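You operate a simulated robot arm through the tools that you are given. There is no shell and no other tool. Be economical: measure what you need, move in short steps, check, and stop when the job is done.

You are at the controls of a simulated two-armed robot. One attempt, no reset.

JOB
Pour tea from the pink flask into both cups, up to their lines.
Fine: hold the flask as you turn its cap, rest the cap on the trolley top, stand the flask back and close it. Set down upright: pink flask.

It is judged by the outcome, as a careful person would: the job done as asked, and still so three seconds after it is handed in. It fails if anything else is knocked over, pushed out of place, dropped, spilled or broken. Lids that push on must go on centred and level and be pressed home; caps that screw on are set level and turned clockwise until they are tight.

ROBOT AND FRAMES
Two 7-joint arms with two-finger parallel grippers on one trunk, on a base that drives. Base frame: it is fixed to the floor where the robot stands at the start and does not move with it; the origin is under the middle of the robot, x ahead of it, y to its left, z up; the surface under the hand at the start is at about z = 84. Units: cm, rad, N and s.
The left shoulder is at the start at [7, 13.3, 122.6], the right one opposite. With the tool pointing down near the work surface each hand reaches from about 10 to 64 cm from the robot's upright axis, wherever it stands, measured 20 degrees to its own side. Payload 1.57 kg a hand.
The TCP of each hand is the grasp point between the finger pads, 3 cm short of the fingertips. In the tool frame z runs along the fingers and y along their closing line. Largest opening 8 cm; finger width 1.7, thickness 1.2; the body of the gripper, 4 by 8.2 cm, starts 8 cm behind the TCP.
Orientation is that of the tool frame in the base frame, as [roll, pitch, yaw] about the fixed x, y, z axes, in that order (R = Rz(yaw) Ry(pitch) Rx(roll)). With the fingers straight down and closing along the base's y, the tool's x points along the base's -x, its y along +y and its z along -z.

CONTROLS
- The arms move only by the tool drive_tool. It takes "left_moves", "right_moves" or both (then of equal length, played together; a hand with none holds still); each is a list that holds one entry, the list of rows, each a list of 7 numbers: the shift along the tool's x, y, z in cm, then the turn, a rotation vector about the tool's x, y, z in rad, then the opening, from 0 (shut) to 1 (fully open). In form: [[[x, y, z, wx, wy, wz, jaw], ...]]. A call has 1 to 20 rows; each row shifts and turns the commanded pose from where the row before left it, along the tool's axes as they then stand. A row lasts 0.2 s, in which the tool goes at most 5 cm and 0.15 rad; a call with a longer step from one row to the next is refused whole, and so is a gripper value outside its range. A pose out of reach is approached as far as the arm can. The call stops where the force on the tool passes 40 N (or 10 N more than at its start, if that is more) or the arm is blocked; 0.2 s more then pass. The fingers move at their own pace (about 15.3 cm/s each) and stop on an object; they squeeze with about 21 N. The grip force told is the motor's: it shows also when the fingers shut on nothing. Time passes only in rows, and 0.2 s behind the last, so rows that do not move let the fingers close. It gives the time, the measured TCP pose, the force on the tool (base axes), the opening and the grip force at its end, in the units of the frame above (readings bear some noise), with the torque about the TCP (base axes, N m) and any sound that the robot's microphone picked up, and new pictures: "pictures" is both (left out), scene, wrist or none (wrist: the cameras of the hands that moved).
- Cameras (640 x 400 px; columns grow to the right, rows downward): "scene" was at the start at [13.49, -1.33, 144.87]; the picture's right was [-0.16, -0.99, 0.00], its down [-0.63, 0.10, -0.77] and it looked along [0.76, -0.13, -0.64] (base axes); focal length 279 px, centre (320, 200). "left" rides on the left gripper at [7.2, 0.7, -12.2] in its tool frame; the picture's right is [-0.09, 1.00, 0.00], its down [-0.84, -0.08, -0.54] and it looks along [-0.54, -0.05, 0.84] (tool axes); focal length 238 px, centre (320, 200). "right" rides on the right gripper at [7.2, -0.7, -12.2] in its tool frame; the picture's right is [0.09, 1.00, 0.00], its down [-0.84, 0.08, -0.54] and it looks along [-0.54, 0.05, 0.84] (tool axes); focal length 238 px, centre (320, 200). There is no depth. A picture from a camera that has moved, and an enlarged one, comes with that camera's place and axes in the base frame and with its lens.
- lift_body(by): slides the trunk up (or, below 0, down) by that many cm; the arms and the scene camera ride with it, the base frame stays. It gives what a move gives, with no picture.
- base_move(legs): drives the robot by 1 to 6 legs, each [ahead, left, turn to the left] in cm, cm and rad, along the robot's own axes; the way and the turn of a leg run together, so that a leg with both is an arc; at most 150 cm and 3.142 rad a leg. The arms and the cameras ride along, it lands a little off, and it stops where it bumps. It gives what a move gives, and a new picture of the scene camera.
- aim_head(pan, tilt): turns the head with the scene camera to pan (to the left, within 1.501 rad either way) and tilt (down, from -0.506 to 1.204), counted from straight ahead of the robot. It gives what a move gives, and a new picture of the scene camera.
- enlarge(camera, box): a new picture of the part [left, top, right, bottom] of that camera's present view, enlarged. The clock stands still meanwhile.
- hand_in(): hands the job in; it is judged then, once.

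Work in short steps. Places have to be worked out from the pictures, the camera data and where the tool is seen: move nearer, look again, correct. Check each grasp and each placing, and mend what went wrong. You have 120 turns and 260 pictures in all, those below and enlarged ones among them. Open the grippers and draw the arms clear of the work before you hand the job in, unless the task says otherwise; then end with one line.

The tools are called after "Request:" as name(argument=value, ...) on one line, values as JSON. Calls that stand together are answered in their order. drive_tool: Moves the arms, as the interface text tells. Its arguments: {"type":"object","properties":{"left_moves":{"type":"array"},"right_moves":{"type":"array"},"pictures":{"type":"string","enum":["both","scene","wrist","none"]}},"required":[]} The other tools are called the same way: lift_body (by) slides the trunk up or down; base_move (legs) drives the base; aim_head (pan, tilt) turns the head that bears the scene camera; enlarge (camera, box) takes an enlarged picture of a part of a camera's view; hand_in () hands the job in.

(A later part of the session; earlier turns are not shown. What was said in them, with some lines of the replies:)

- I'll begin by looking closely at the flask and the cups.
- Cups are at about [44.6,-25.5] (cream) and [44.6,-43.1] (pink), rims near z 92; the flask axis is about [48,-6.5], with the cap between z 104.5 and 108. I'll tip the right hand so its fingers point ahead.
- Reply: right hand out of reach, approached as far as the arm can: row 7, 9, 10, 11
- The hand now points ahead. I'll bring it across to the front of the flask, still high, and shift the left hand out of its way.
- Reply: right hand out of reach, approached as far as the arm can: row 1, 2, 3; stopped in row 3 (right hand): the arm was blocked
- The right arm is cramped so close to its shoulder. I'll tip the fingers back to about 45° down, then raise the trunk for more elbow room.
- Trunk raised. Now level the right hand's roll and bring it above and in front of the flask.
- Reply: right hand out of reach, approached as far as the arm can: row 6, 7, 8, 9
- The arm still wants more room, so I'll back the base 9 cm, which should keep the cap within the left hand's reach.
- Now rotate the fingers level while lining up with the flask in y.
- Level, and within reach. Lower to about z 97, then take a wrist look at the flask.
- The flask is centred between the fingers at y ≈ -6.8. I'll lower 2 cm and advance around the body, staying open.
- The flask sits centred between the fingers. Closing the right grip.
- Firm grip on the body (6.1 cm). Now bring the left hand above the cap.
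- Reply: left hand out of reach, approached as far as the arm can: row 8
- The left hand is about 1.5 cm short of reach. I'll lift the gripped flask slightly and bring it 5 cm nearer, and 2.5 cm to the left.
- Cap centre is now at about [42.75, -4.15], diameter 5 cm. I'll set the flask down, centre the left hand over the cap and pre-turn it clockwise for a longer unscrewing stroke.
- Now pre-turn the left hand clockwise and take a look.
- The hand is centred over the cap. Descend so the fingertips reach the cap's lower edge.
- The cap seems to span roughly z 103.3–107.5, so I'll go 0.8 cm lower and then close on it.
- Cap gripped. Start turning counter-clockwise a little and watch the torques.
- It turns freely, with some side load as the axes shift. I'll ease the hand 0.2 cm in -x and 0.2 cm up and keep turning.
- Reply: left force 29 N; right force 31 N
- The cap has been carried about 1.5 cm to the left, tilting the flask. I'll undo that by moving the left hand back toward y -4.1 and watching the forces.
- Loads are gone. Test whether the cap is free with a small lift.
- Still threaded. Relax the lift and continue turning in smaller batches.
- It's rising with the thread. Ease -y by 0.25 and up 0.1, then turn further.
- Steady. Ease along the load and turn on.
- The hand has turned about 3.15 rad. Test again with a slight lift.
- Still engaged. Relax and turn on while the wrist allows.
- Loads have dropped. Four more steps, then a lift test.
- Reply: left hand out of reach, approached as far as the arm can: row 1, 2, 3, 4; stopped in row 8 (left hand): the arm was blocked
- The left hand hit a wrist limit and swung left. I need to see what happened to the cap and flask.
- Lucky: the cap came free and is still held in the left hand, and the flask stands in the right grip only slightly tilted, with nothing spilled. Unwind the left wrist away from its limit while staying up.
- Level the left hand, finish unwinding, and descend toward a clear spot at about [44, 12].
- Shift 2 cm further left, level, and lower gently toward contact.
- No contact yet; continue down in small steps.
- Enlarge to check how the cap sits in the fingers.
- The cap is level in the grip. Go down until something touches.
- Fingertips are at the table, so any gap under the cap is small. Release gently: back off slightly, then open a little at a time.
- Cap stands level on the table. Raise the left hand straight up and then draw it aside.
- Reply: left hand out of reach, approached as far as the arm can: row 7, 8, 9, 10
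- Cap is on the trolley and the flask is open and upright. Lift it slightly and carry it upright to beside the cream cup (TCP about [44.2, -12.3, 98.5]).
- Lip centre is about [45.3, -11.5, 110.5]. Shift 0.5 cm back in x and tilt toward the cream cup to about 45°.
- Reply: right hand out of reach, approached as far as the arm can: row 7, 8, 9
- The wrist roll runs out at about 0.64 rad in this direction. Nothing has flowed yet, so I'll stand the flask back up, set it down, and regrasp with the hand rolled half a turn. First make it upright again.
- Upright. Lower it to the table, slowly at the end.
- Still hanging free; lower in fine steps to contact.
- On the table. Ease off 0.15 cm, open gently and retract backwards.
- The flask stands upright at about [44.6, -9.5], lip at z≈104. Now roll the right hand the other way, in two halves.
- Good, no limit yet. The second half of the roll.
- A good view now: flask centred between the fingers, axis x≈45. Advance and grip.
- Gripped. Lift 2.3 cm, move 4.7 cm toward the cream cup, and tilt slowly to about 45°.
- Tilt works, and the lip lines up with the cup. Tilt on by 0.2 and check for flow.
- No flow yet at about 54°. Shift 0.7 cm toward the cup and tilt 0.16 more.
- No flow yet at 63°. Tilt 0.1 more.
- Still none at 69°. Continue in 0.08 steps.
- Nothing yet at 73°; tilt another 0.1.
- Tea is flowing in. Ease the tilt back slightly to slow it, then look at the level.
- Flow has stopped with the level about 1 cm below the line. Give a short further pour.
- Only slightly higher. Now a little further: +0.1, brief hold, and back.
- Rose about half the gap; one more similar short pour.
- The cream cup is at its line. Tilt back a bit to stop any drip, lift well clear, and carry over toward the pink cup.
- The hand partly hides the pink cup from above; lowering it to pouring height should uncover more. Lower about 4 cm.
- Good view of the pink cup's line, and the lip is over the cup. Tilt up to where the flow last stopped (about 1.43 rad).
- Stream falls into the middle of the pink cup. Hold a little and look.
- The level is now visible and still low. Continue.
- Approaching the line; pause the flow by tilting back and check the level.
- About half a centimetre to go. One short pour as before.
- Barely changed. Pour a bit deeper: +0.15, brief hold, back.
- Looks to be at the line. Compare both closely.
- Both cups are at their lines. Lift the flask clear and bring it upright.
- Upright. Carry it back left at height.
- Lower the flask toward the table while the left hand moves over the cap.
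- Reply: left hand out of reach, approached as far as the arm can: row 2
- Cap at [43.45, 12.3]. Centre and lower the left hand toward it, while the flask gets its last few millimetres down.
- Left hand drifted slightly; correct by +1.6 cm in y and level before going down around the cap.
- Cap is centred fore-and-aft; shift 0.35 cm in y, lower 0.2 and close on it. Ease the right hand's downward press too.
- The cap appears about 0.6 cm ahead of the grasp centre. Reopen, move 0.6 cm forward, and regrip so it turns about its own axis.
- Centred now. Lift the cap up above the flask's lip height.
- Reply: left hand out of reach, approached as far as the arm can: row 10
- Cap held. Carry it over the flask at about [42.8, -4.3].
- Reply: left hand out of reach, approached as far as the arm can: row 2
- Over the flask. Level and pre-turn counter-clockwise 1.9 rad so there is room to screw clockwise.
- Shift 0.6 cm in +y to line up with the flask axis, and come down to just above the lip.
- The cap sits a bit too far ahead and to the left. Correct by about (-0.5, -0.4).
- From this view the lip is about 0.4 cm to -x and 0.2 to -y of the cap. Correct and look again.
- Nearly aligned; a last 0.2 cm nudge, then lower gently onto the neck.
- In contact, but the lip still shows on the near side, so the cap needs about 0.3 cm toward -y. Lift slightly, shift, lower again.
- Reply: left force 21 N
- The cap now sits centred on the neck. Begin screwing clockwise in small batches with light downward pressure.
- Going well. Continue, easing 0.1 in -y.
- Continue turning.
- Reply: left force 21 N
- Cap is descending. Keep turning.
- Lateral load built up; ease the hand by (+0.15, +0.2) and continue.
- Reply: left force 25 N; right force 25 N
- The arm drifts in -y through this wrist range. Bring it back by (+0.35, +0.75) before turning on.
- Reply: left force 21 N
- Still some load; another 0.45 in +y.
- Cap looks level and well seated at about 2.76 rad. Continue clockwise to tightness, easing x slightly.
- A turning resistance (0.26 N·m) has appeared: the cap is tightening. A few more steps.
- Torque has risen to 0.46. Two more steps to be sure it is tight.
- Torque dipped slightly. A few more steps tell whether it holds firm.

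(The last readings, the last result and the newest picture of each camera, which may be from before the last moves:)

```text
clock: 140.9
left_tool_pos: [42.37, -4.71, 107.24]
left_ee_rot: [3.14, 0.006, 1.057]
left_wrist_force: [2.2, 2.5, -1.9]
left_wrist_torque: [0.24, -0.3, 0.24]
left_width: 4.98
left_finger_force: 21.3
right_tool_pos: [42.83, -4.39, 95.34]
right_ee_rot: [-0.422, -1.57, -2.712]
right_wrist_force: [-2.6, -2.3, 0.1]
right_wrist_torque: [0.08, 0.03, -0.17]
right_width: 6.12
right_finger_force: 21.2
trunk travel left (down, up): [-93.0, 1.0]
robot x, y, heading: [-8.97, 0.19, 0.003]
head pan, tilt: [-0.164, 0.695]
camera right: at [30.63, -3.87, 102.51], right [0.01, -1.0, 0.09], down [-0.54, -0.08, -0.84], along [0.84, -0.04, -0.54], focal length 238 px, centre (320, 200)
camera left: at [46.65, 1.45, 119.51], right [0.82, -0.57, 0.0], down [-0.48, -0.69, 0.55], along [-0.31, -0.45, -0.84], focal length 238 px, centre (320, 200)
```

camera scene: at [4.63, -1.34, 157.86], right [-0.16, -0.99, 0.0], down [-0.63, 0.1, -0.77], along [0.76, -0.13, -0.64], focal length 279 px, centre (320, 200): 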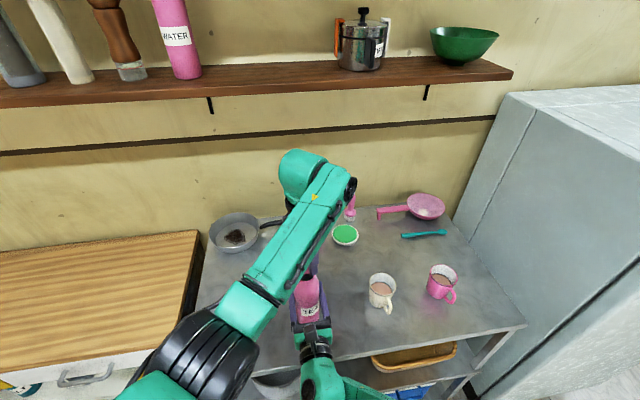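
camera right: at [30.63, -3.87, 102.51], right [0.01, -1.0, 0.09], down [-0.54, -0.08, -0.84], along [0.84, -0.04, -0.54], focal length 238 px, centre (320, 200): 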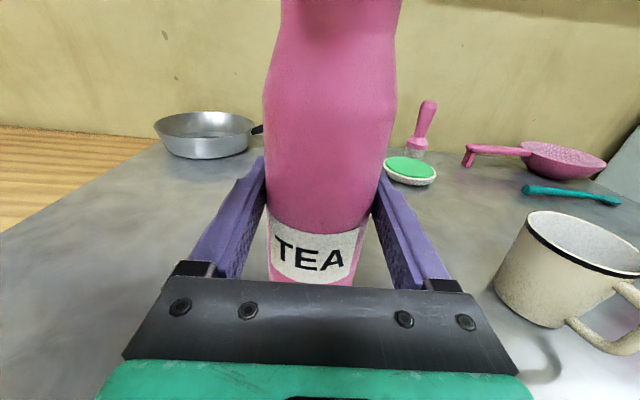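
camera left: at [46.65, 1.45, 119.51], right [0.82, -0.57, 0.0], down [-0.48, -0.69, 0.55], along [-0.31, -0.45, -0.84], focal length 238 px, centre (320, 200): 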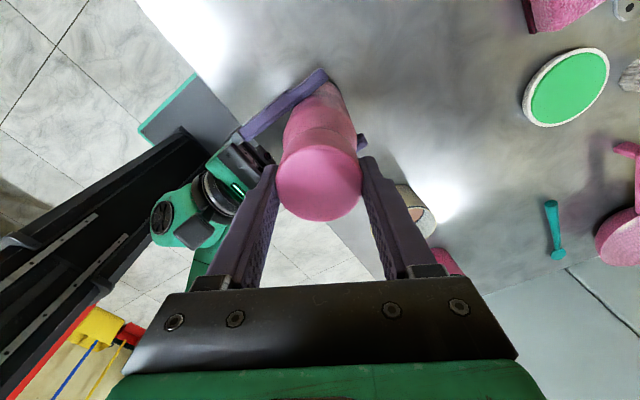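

The flask itself now turns with the cap, so the cap is tight. Release the cap and raise the left hand.

Request:
drive_tool(left_moves=[[[0, 0, 0, 0, 0, -0.05, 0], [0, 0, 0, 0, 0, 0, 0.66], [0, 0, 0, 0, 0, 0, 0.8], [0, 0, 0, 0, 0, 0, 1], [0, 0, 0, 0, 0, 0, 1], [0, 0, -1.5, 0, 0, 0, 1], [0, 0, -2.5, 0, 0, 0, 1], [0, 0, -2.5, 0, 0, 0, 1], [0, 0, -2.5, 0, 0, 0, 1], [0, 0, -2.5, 0, 0, -0.12, 1], [0, 0, 0, 0, 0, -0.14, 1], [0, 0, 0, 0, 0, -0.14, 1], [0, 0, 0, 0, 0, -0.14, 1], [0, 0, 0, 0, 0, -0.14, 1], [0, 0, 0, 0, 0, -0.14, 1], [0, 0, 0, 0, 0, -0.14, 1], [0, 0, 0, 0, 0, -0.14, 1], [0, 0, 0, 0, 0, 0, 1]]], pictures="both")

```text
clock: 144.7
left_tool_pos: [42.46, -4.63, 118.79]
left_ee_rot: [-3.136, 0.006, 2.212]
left_wrist_force: [-0.5, 0.2, -0.1]
left_wrist_torque: [0.01, -0.04, 0.03]
left_width: 8.0
left_finger_force: 0.1
right_tool_pos: [42.74, -4.4, 95.22]
right_ee_rot: [2.765, -1.569, 0.386]
right_wrist_force: [-0.4, 0.1, -1.1]
right_wrist_torque: [-0.03, 0.01, 0.0]
right_width: 6.08
right_finger_force: 20.9
trunk travel left (down, up): [-93.0, 1.0]
robot x, y, heading: [-8.95, -0.17, -0.002]
head pan, tilt: [-0.164, 0.695]
camera scene: at [4.62, -1.34, 157.86], right [-0.16, -0.99, 0.0], down [-0.63, 0.1, -0.77], along [0.76, -0.13, -0.64], focal length 279 px, centre (320, 200)
camera left: at [38.82, 1.75, 130.99], right [0.85, 0.52, -0.01], down [0.44, -0.71, 0.55], along [0.28, -0.47, -0.84], focal length 238 px, centre (320, 200)
```

scene: 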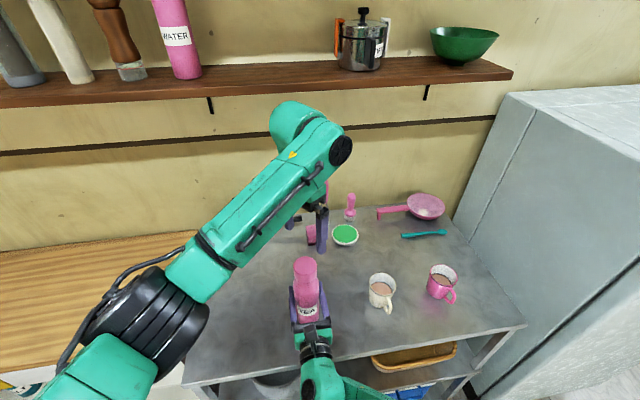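
left: 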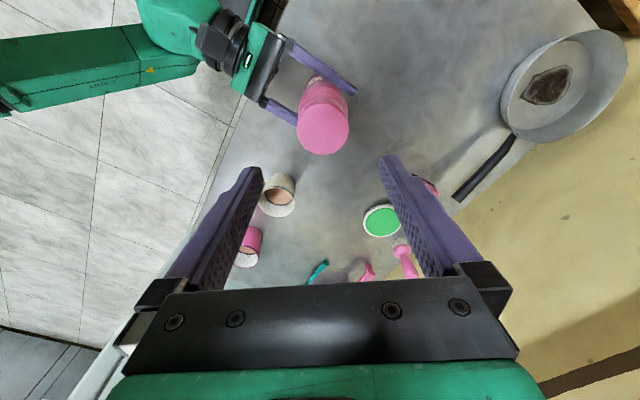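

Cap on. Withdraw the left hand, and carry the closed flask back to its original spot about (+4.9, -2.3) away.

Request:
drive_tool(left_moves=[[[2.08, 0.55, 0, 0, 0, 0, 1], [2.08, 0.55, 0, 0, 0, 0, 1], [2.08, 0.55, 0, 0, 0, 0, 1], [2.08, 0.55, 0, 0, 0, 0, 1], [2.08, 0.55, 0, 0, 0, 0, 1], [2.08, 0.55, 0, 0, 0, 0, 1], [2.08, 0.55, 0, 0, 0, 0, 1], [2.08, 0.55, 0, 0, 0, 0, 1], [2.08, 0.55, 0, 0, 0, 0, 1], [0, 0, 0, 0, 0, 0, 1]]], right_moves=[[[0.5, 0, 0, 0, 0, 0, 0], [0.5, 0, 0, 0, 0, 0, 0], [0, 0.46, 1, 0, 0, 0, 0], [0, 0.46, 1, 0, 0, 0, 0], [0, 0.46, 1, 0, 0, 0, 0], [0, 0.46, 1, 0, 0, 0, 0], [0, 0.46, 0.9, 0, 0, 0, 0], [-0.4, 0, 0, 0, 0, 0, 0], [-0.3, 0, 0, 0, 0, 0, 0], [0, 0, 0, 0, 0, 0, 0]]], pictures="scene")

Request:
enlarge(camera="scene", box=[260, 210, 380, 330])

```text
clock: 146.9
left_tool_pos: [35.1, 13.47, 118.61]
left_ee_rot: [-3.136, 0.005, 2.209]
left_wrist_force: [-0.2, 0.0, -0.4]
left_wrist_torque: [0.01, -0.04, 0.01]
left_width: 7.99
left_finger_force: 0.0
right_tool_pos: [47.86, -6.73, 95.62]
right_ee_rot: [3.103, -1.57, 0.047]
right_wrist_force: [-0.1, 0.1, -3.0]
right_wrist_torque: [-0.01, -0.02, 0.0]
right_width: 6.08
right_finger_force: 20.9
trunk travel left (down, up): [-93.0, 1.0]
robot x, y, heading: [-8.89, -0.13, 0.005]
head pan, tilt: [-0.164, 0.695]
camera scene: at [4.69, -1.39, 157.86], right [-0.16, -0.99, 0.0], down [-0.63, 0.1, -0.77], along [0.76, -0.13, -0.64], focal length 279 px, centre (320, 200)
```

scene: 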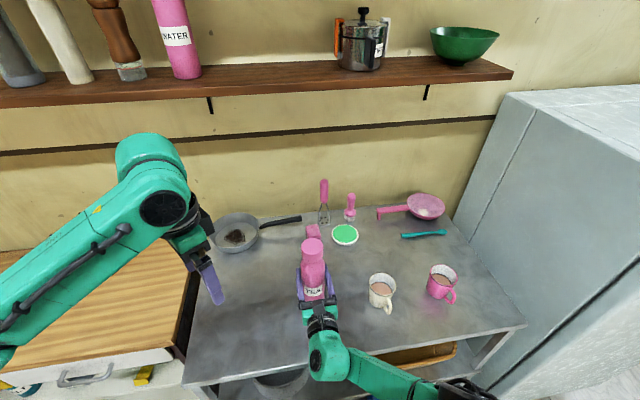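

```text
3.33 times, centred on (320, 270) of scene
camera zoom: at [4.69, -1.39, 157.86], right [-0.16, -0.99, 0.0], down [-0.63, 0.1, -0.77], along [0.76, -0.13, -0.64], focal length 930 px, centre (320, -33)
```

zoom: 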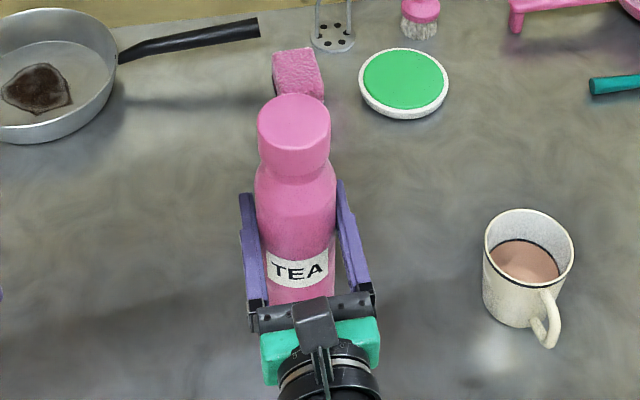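

The flask looks just as at the start, cap level. Lower the last few millimetres to contact.

Request:
drive_tool(right_moves=[[[-0.15, 0, 0, 0, 0, 0, 0], [-0.15, 0, 0, 0, 0, 0, 0], [-0.15, 0, 0, 0, 0, 0, 0], [0, 0, 0, 0, 0, 0, 0]]], pictures="none")

Request:
enlarge(camera="scene", box=[362, 262, 410, 292])

Request:
enlarge(camera="scene", box=[420, 258, 468, 288])

```text
clock: 147.9
left_tool_pos: [35.21, 13.57, 118.74]
left_ee_rot: [-3.137, 0.006, 2.208]
left_wrist_force: [-0.3, 0.1, -0.7]
left_wrist_torque: [0.0, -0.03, 0.01]
left_width: 7.98
left_finger_force: 0.1
right_tool_pos: [47.64, -6.68, 95.17]
right_ee_rot: [-0.189, -1.57, -2.944]
right_wrist_force: [2.9, 0.9, 6.3]
right_wrist_torque: [0.0, 0.01, -0.01]
right_width: 6.09
right_finger_force: 20.6
trunk travel left (down, up): [-93.0, 1.0]
robot x, y, heading: [-8.83, -0.37, -0.002]
head pan, tilt: [-0.164, 0.695]
```

```text
13.33 times, centred on (386, 277) of scene
camera zoom: at [4.53, -1.3, 157.88], right [-0.16, -0.99, 0.0], down [-0.63, 0.1, -0.77], along [0.76, -0.13, -0.64], focal length 3720 px, centre (-560, -827)
```

zoom: 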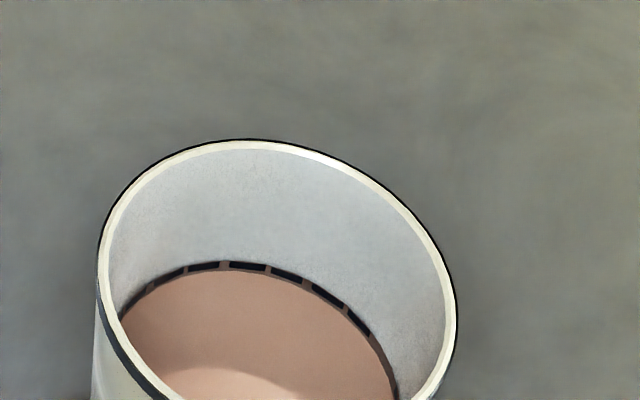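

```text
13.33 times, centred on (444, 273) of scene
camera zoom: at [4.53, -1.3, 157.88], right [-0.16, -0.99, 0.0], down [-0.63, 0.1, -0.77], along [0.76, -0.13, -0.64], focal length 3720 px, centre (-1333, -773)
```

zoom: 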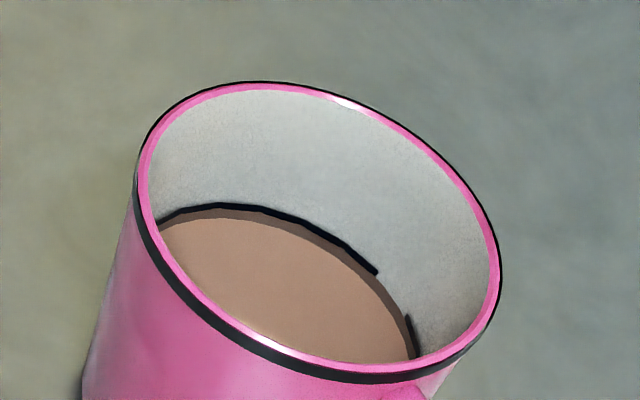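

Both cups stand at their lines and the flask rests on the table. Ease off, open gently and draw the right hand back.

Request:
drive_tool(right_moves=[[[0.12, 0, 0, 0, 0, 0, 0], [0, 0, 0, 0, 0, 0, 0.77], [0, 0, 0, 0, 0, 0, 0.8], [0, 0, 0, 0, 0, 0, 0.88], [0, 0, 0, 0, 0, 0, 1], [0, 0, 0, 0, 0, 0, 1], [0, 0, -0.6, 0, 0, 0, 1], [0, 0, -1.5, 0, 0, 0, 1], [0, 0, -2, 0, 0, 0, 1], [0, 0, -2, 0, 0, 0, 1], [0, 0, -2, 0, 0, 0, 1], [0, 0, -2, 0, 0, 0, 1], [0, 0, -2, 0, 0, 0, 1], [0, 0, -2, 0, 0, 0, 1], [0, 0, 0, 0, 0, 0, 1]]], pictures="both")

Request:
enlarge(camera="scene", box=[260, 210, 420, 330])

```text
clock: 151.1
left_tool_pos: [35.04, 13.53, 118.72]
left_ee_rot: [-3.135, 0.005, 2.21]
left_wrist_force: [0.0, -0.3, -0.7]
left_wrist_torque: [0.01, 0.0, 0.0]
left_width: 8.0
left_finger_force: 0.1
right_tool_pos: [33.65, -6.74, 95.16]
right_ee_rot: [-1.137, -1.569, -1.998]
right_wrist_force: [0.1, 0.3, -0.1]
right_wrist_torque: [0.0, -0.03, -0.05]
right_width: 7.98
right_finger_force: 0.0
trunk travel left (down, up): [-93.0, 1.0]
robot x, y, heading: [-8.76, -0.03, -0.001]
head pan, tilt: [-0.164, 0.695]
camera scene: at [4.6, -1.32, 157.87], right [-0.16, -0.99, 0.0], down [-0.63, 0.1, -0.77], along [0.76, -0.13, -0.64], focal length 279 px, centre (320, 200)
camera right: at [21.39, -6.24, 102.37], right [0.01, -1.0, 0.09], down [-0.54, -0.08, -0.84], along [0.84, -0.04, -0.54], focal length 238 px, centre (320, 200)
```

scene: 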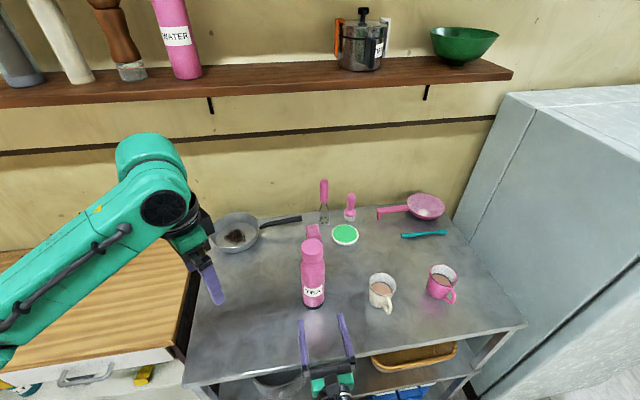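
right: 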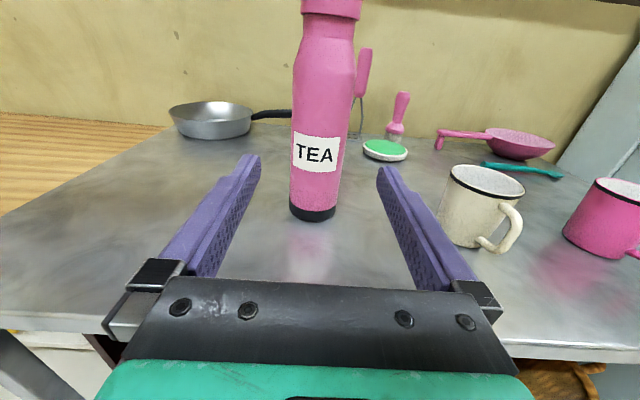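

```text
3.33 times, centred on (340, 270) of scene
camera zoom: at [4.6, -1.32, 157.87], right [-0.16, -0.99, 0.0], down [-0.63, 0.1, -0.77], along [0.76, -0.13, -0.64], focal length 930 px, centre (253, -33)
```

zoom: 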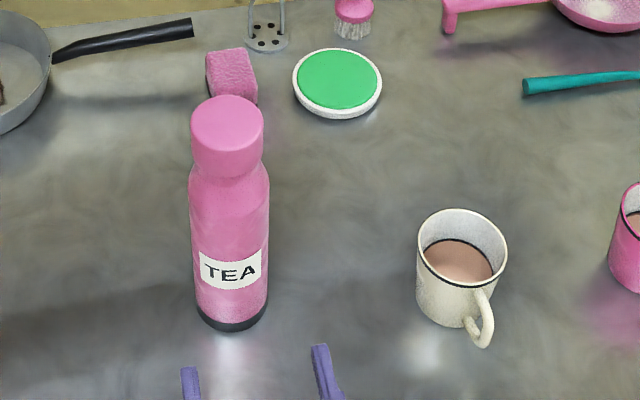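

Flask upright and closed, both cups filled, everything else in place, and both hands open and clear. Handing in.

Request:
hand_in()

```text
The job is handed in.
```

Both cups are filled to their lines, though the pink one may be about a millimetre under. The pink flask stands upright, back in its original place, with its cap screwed tight, and I saw nothing spilled or knocked over.
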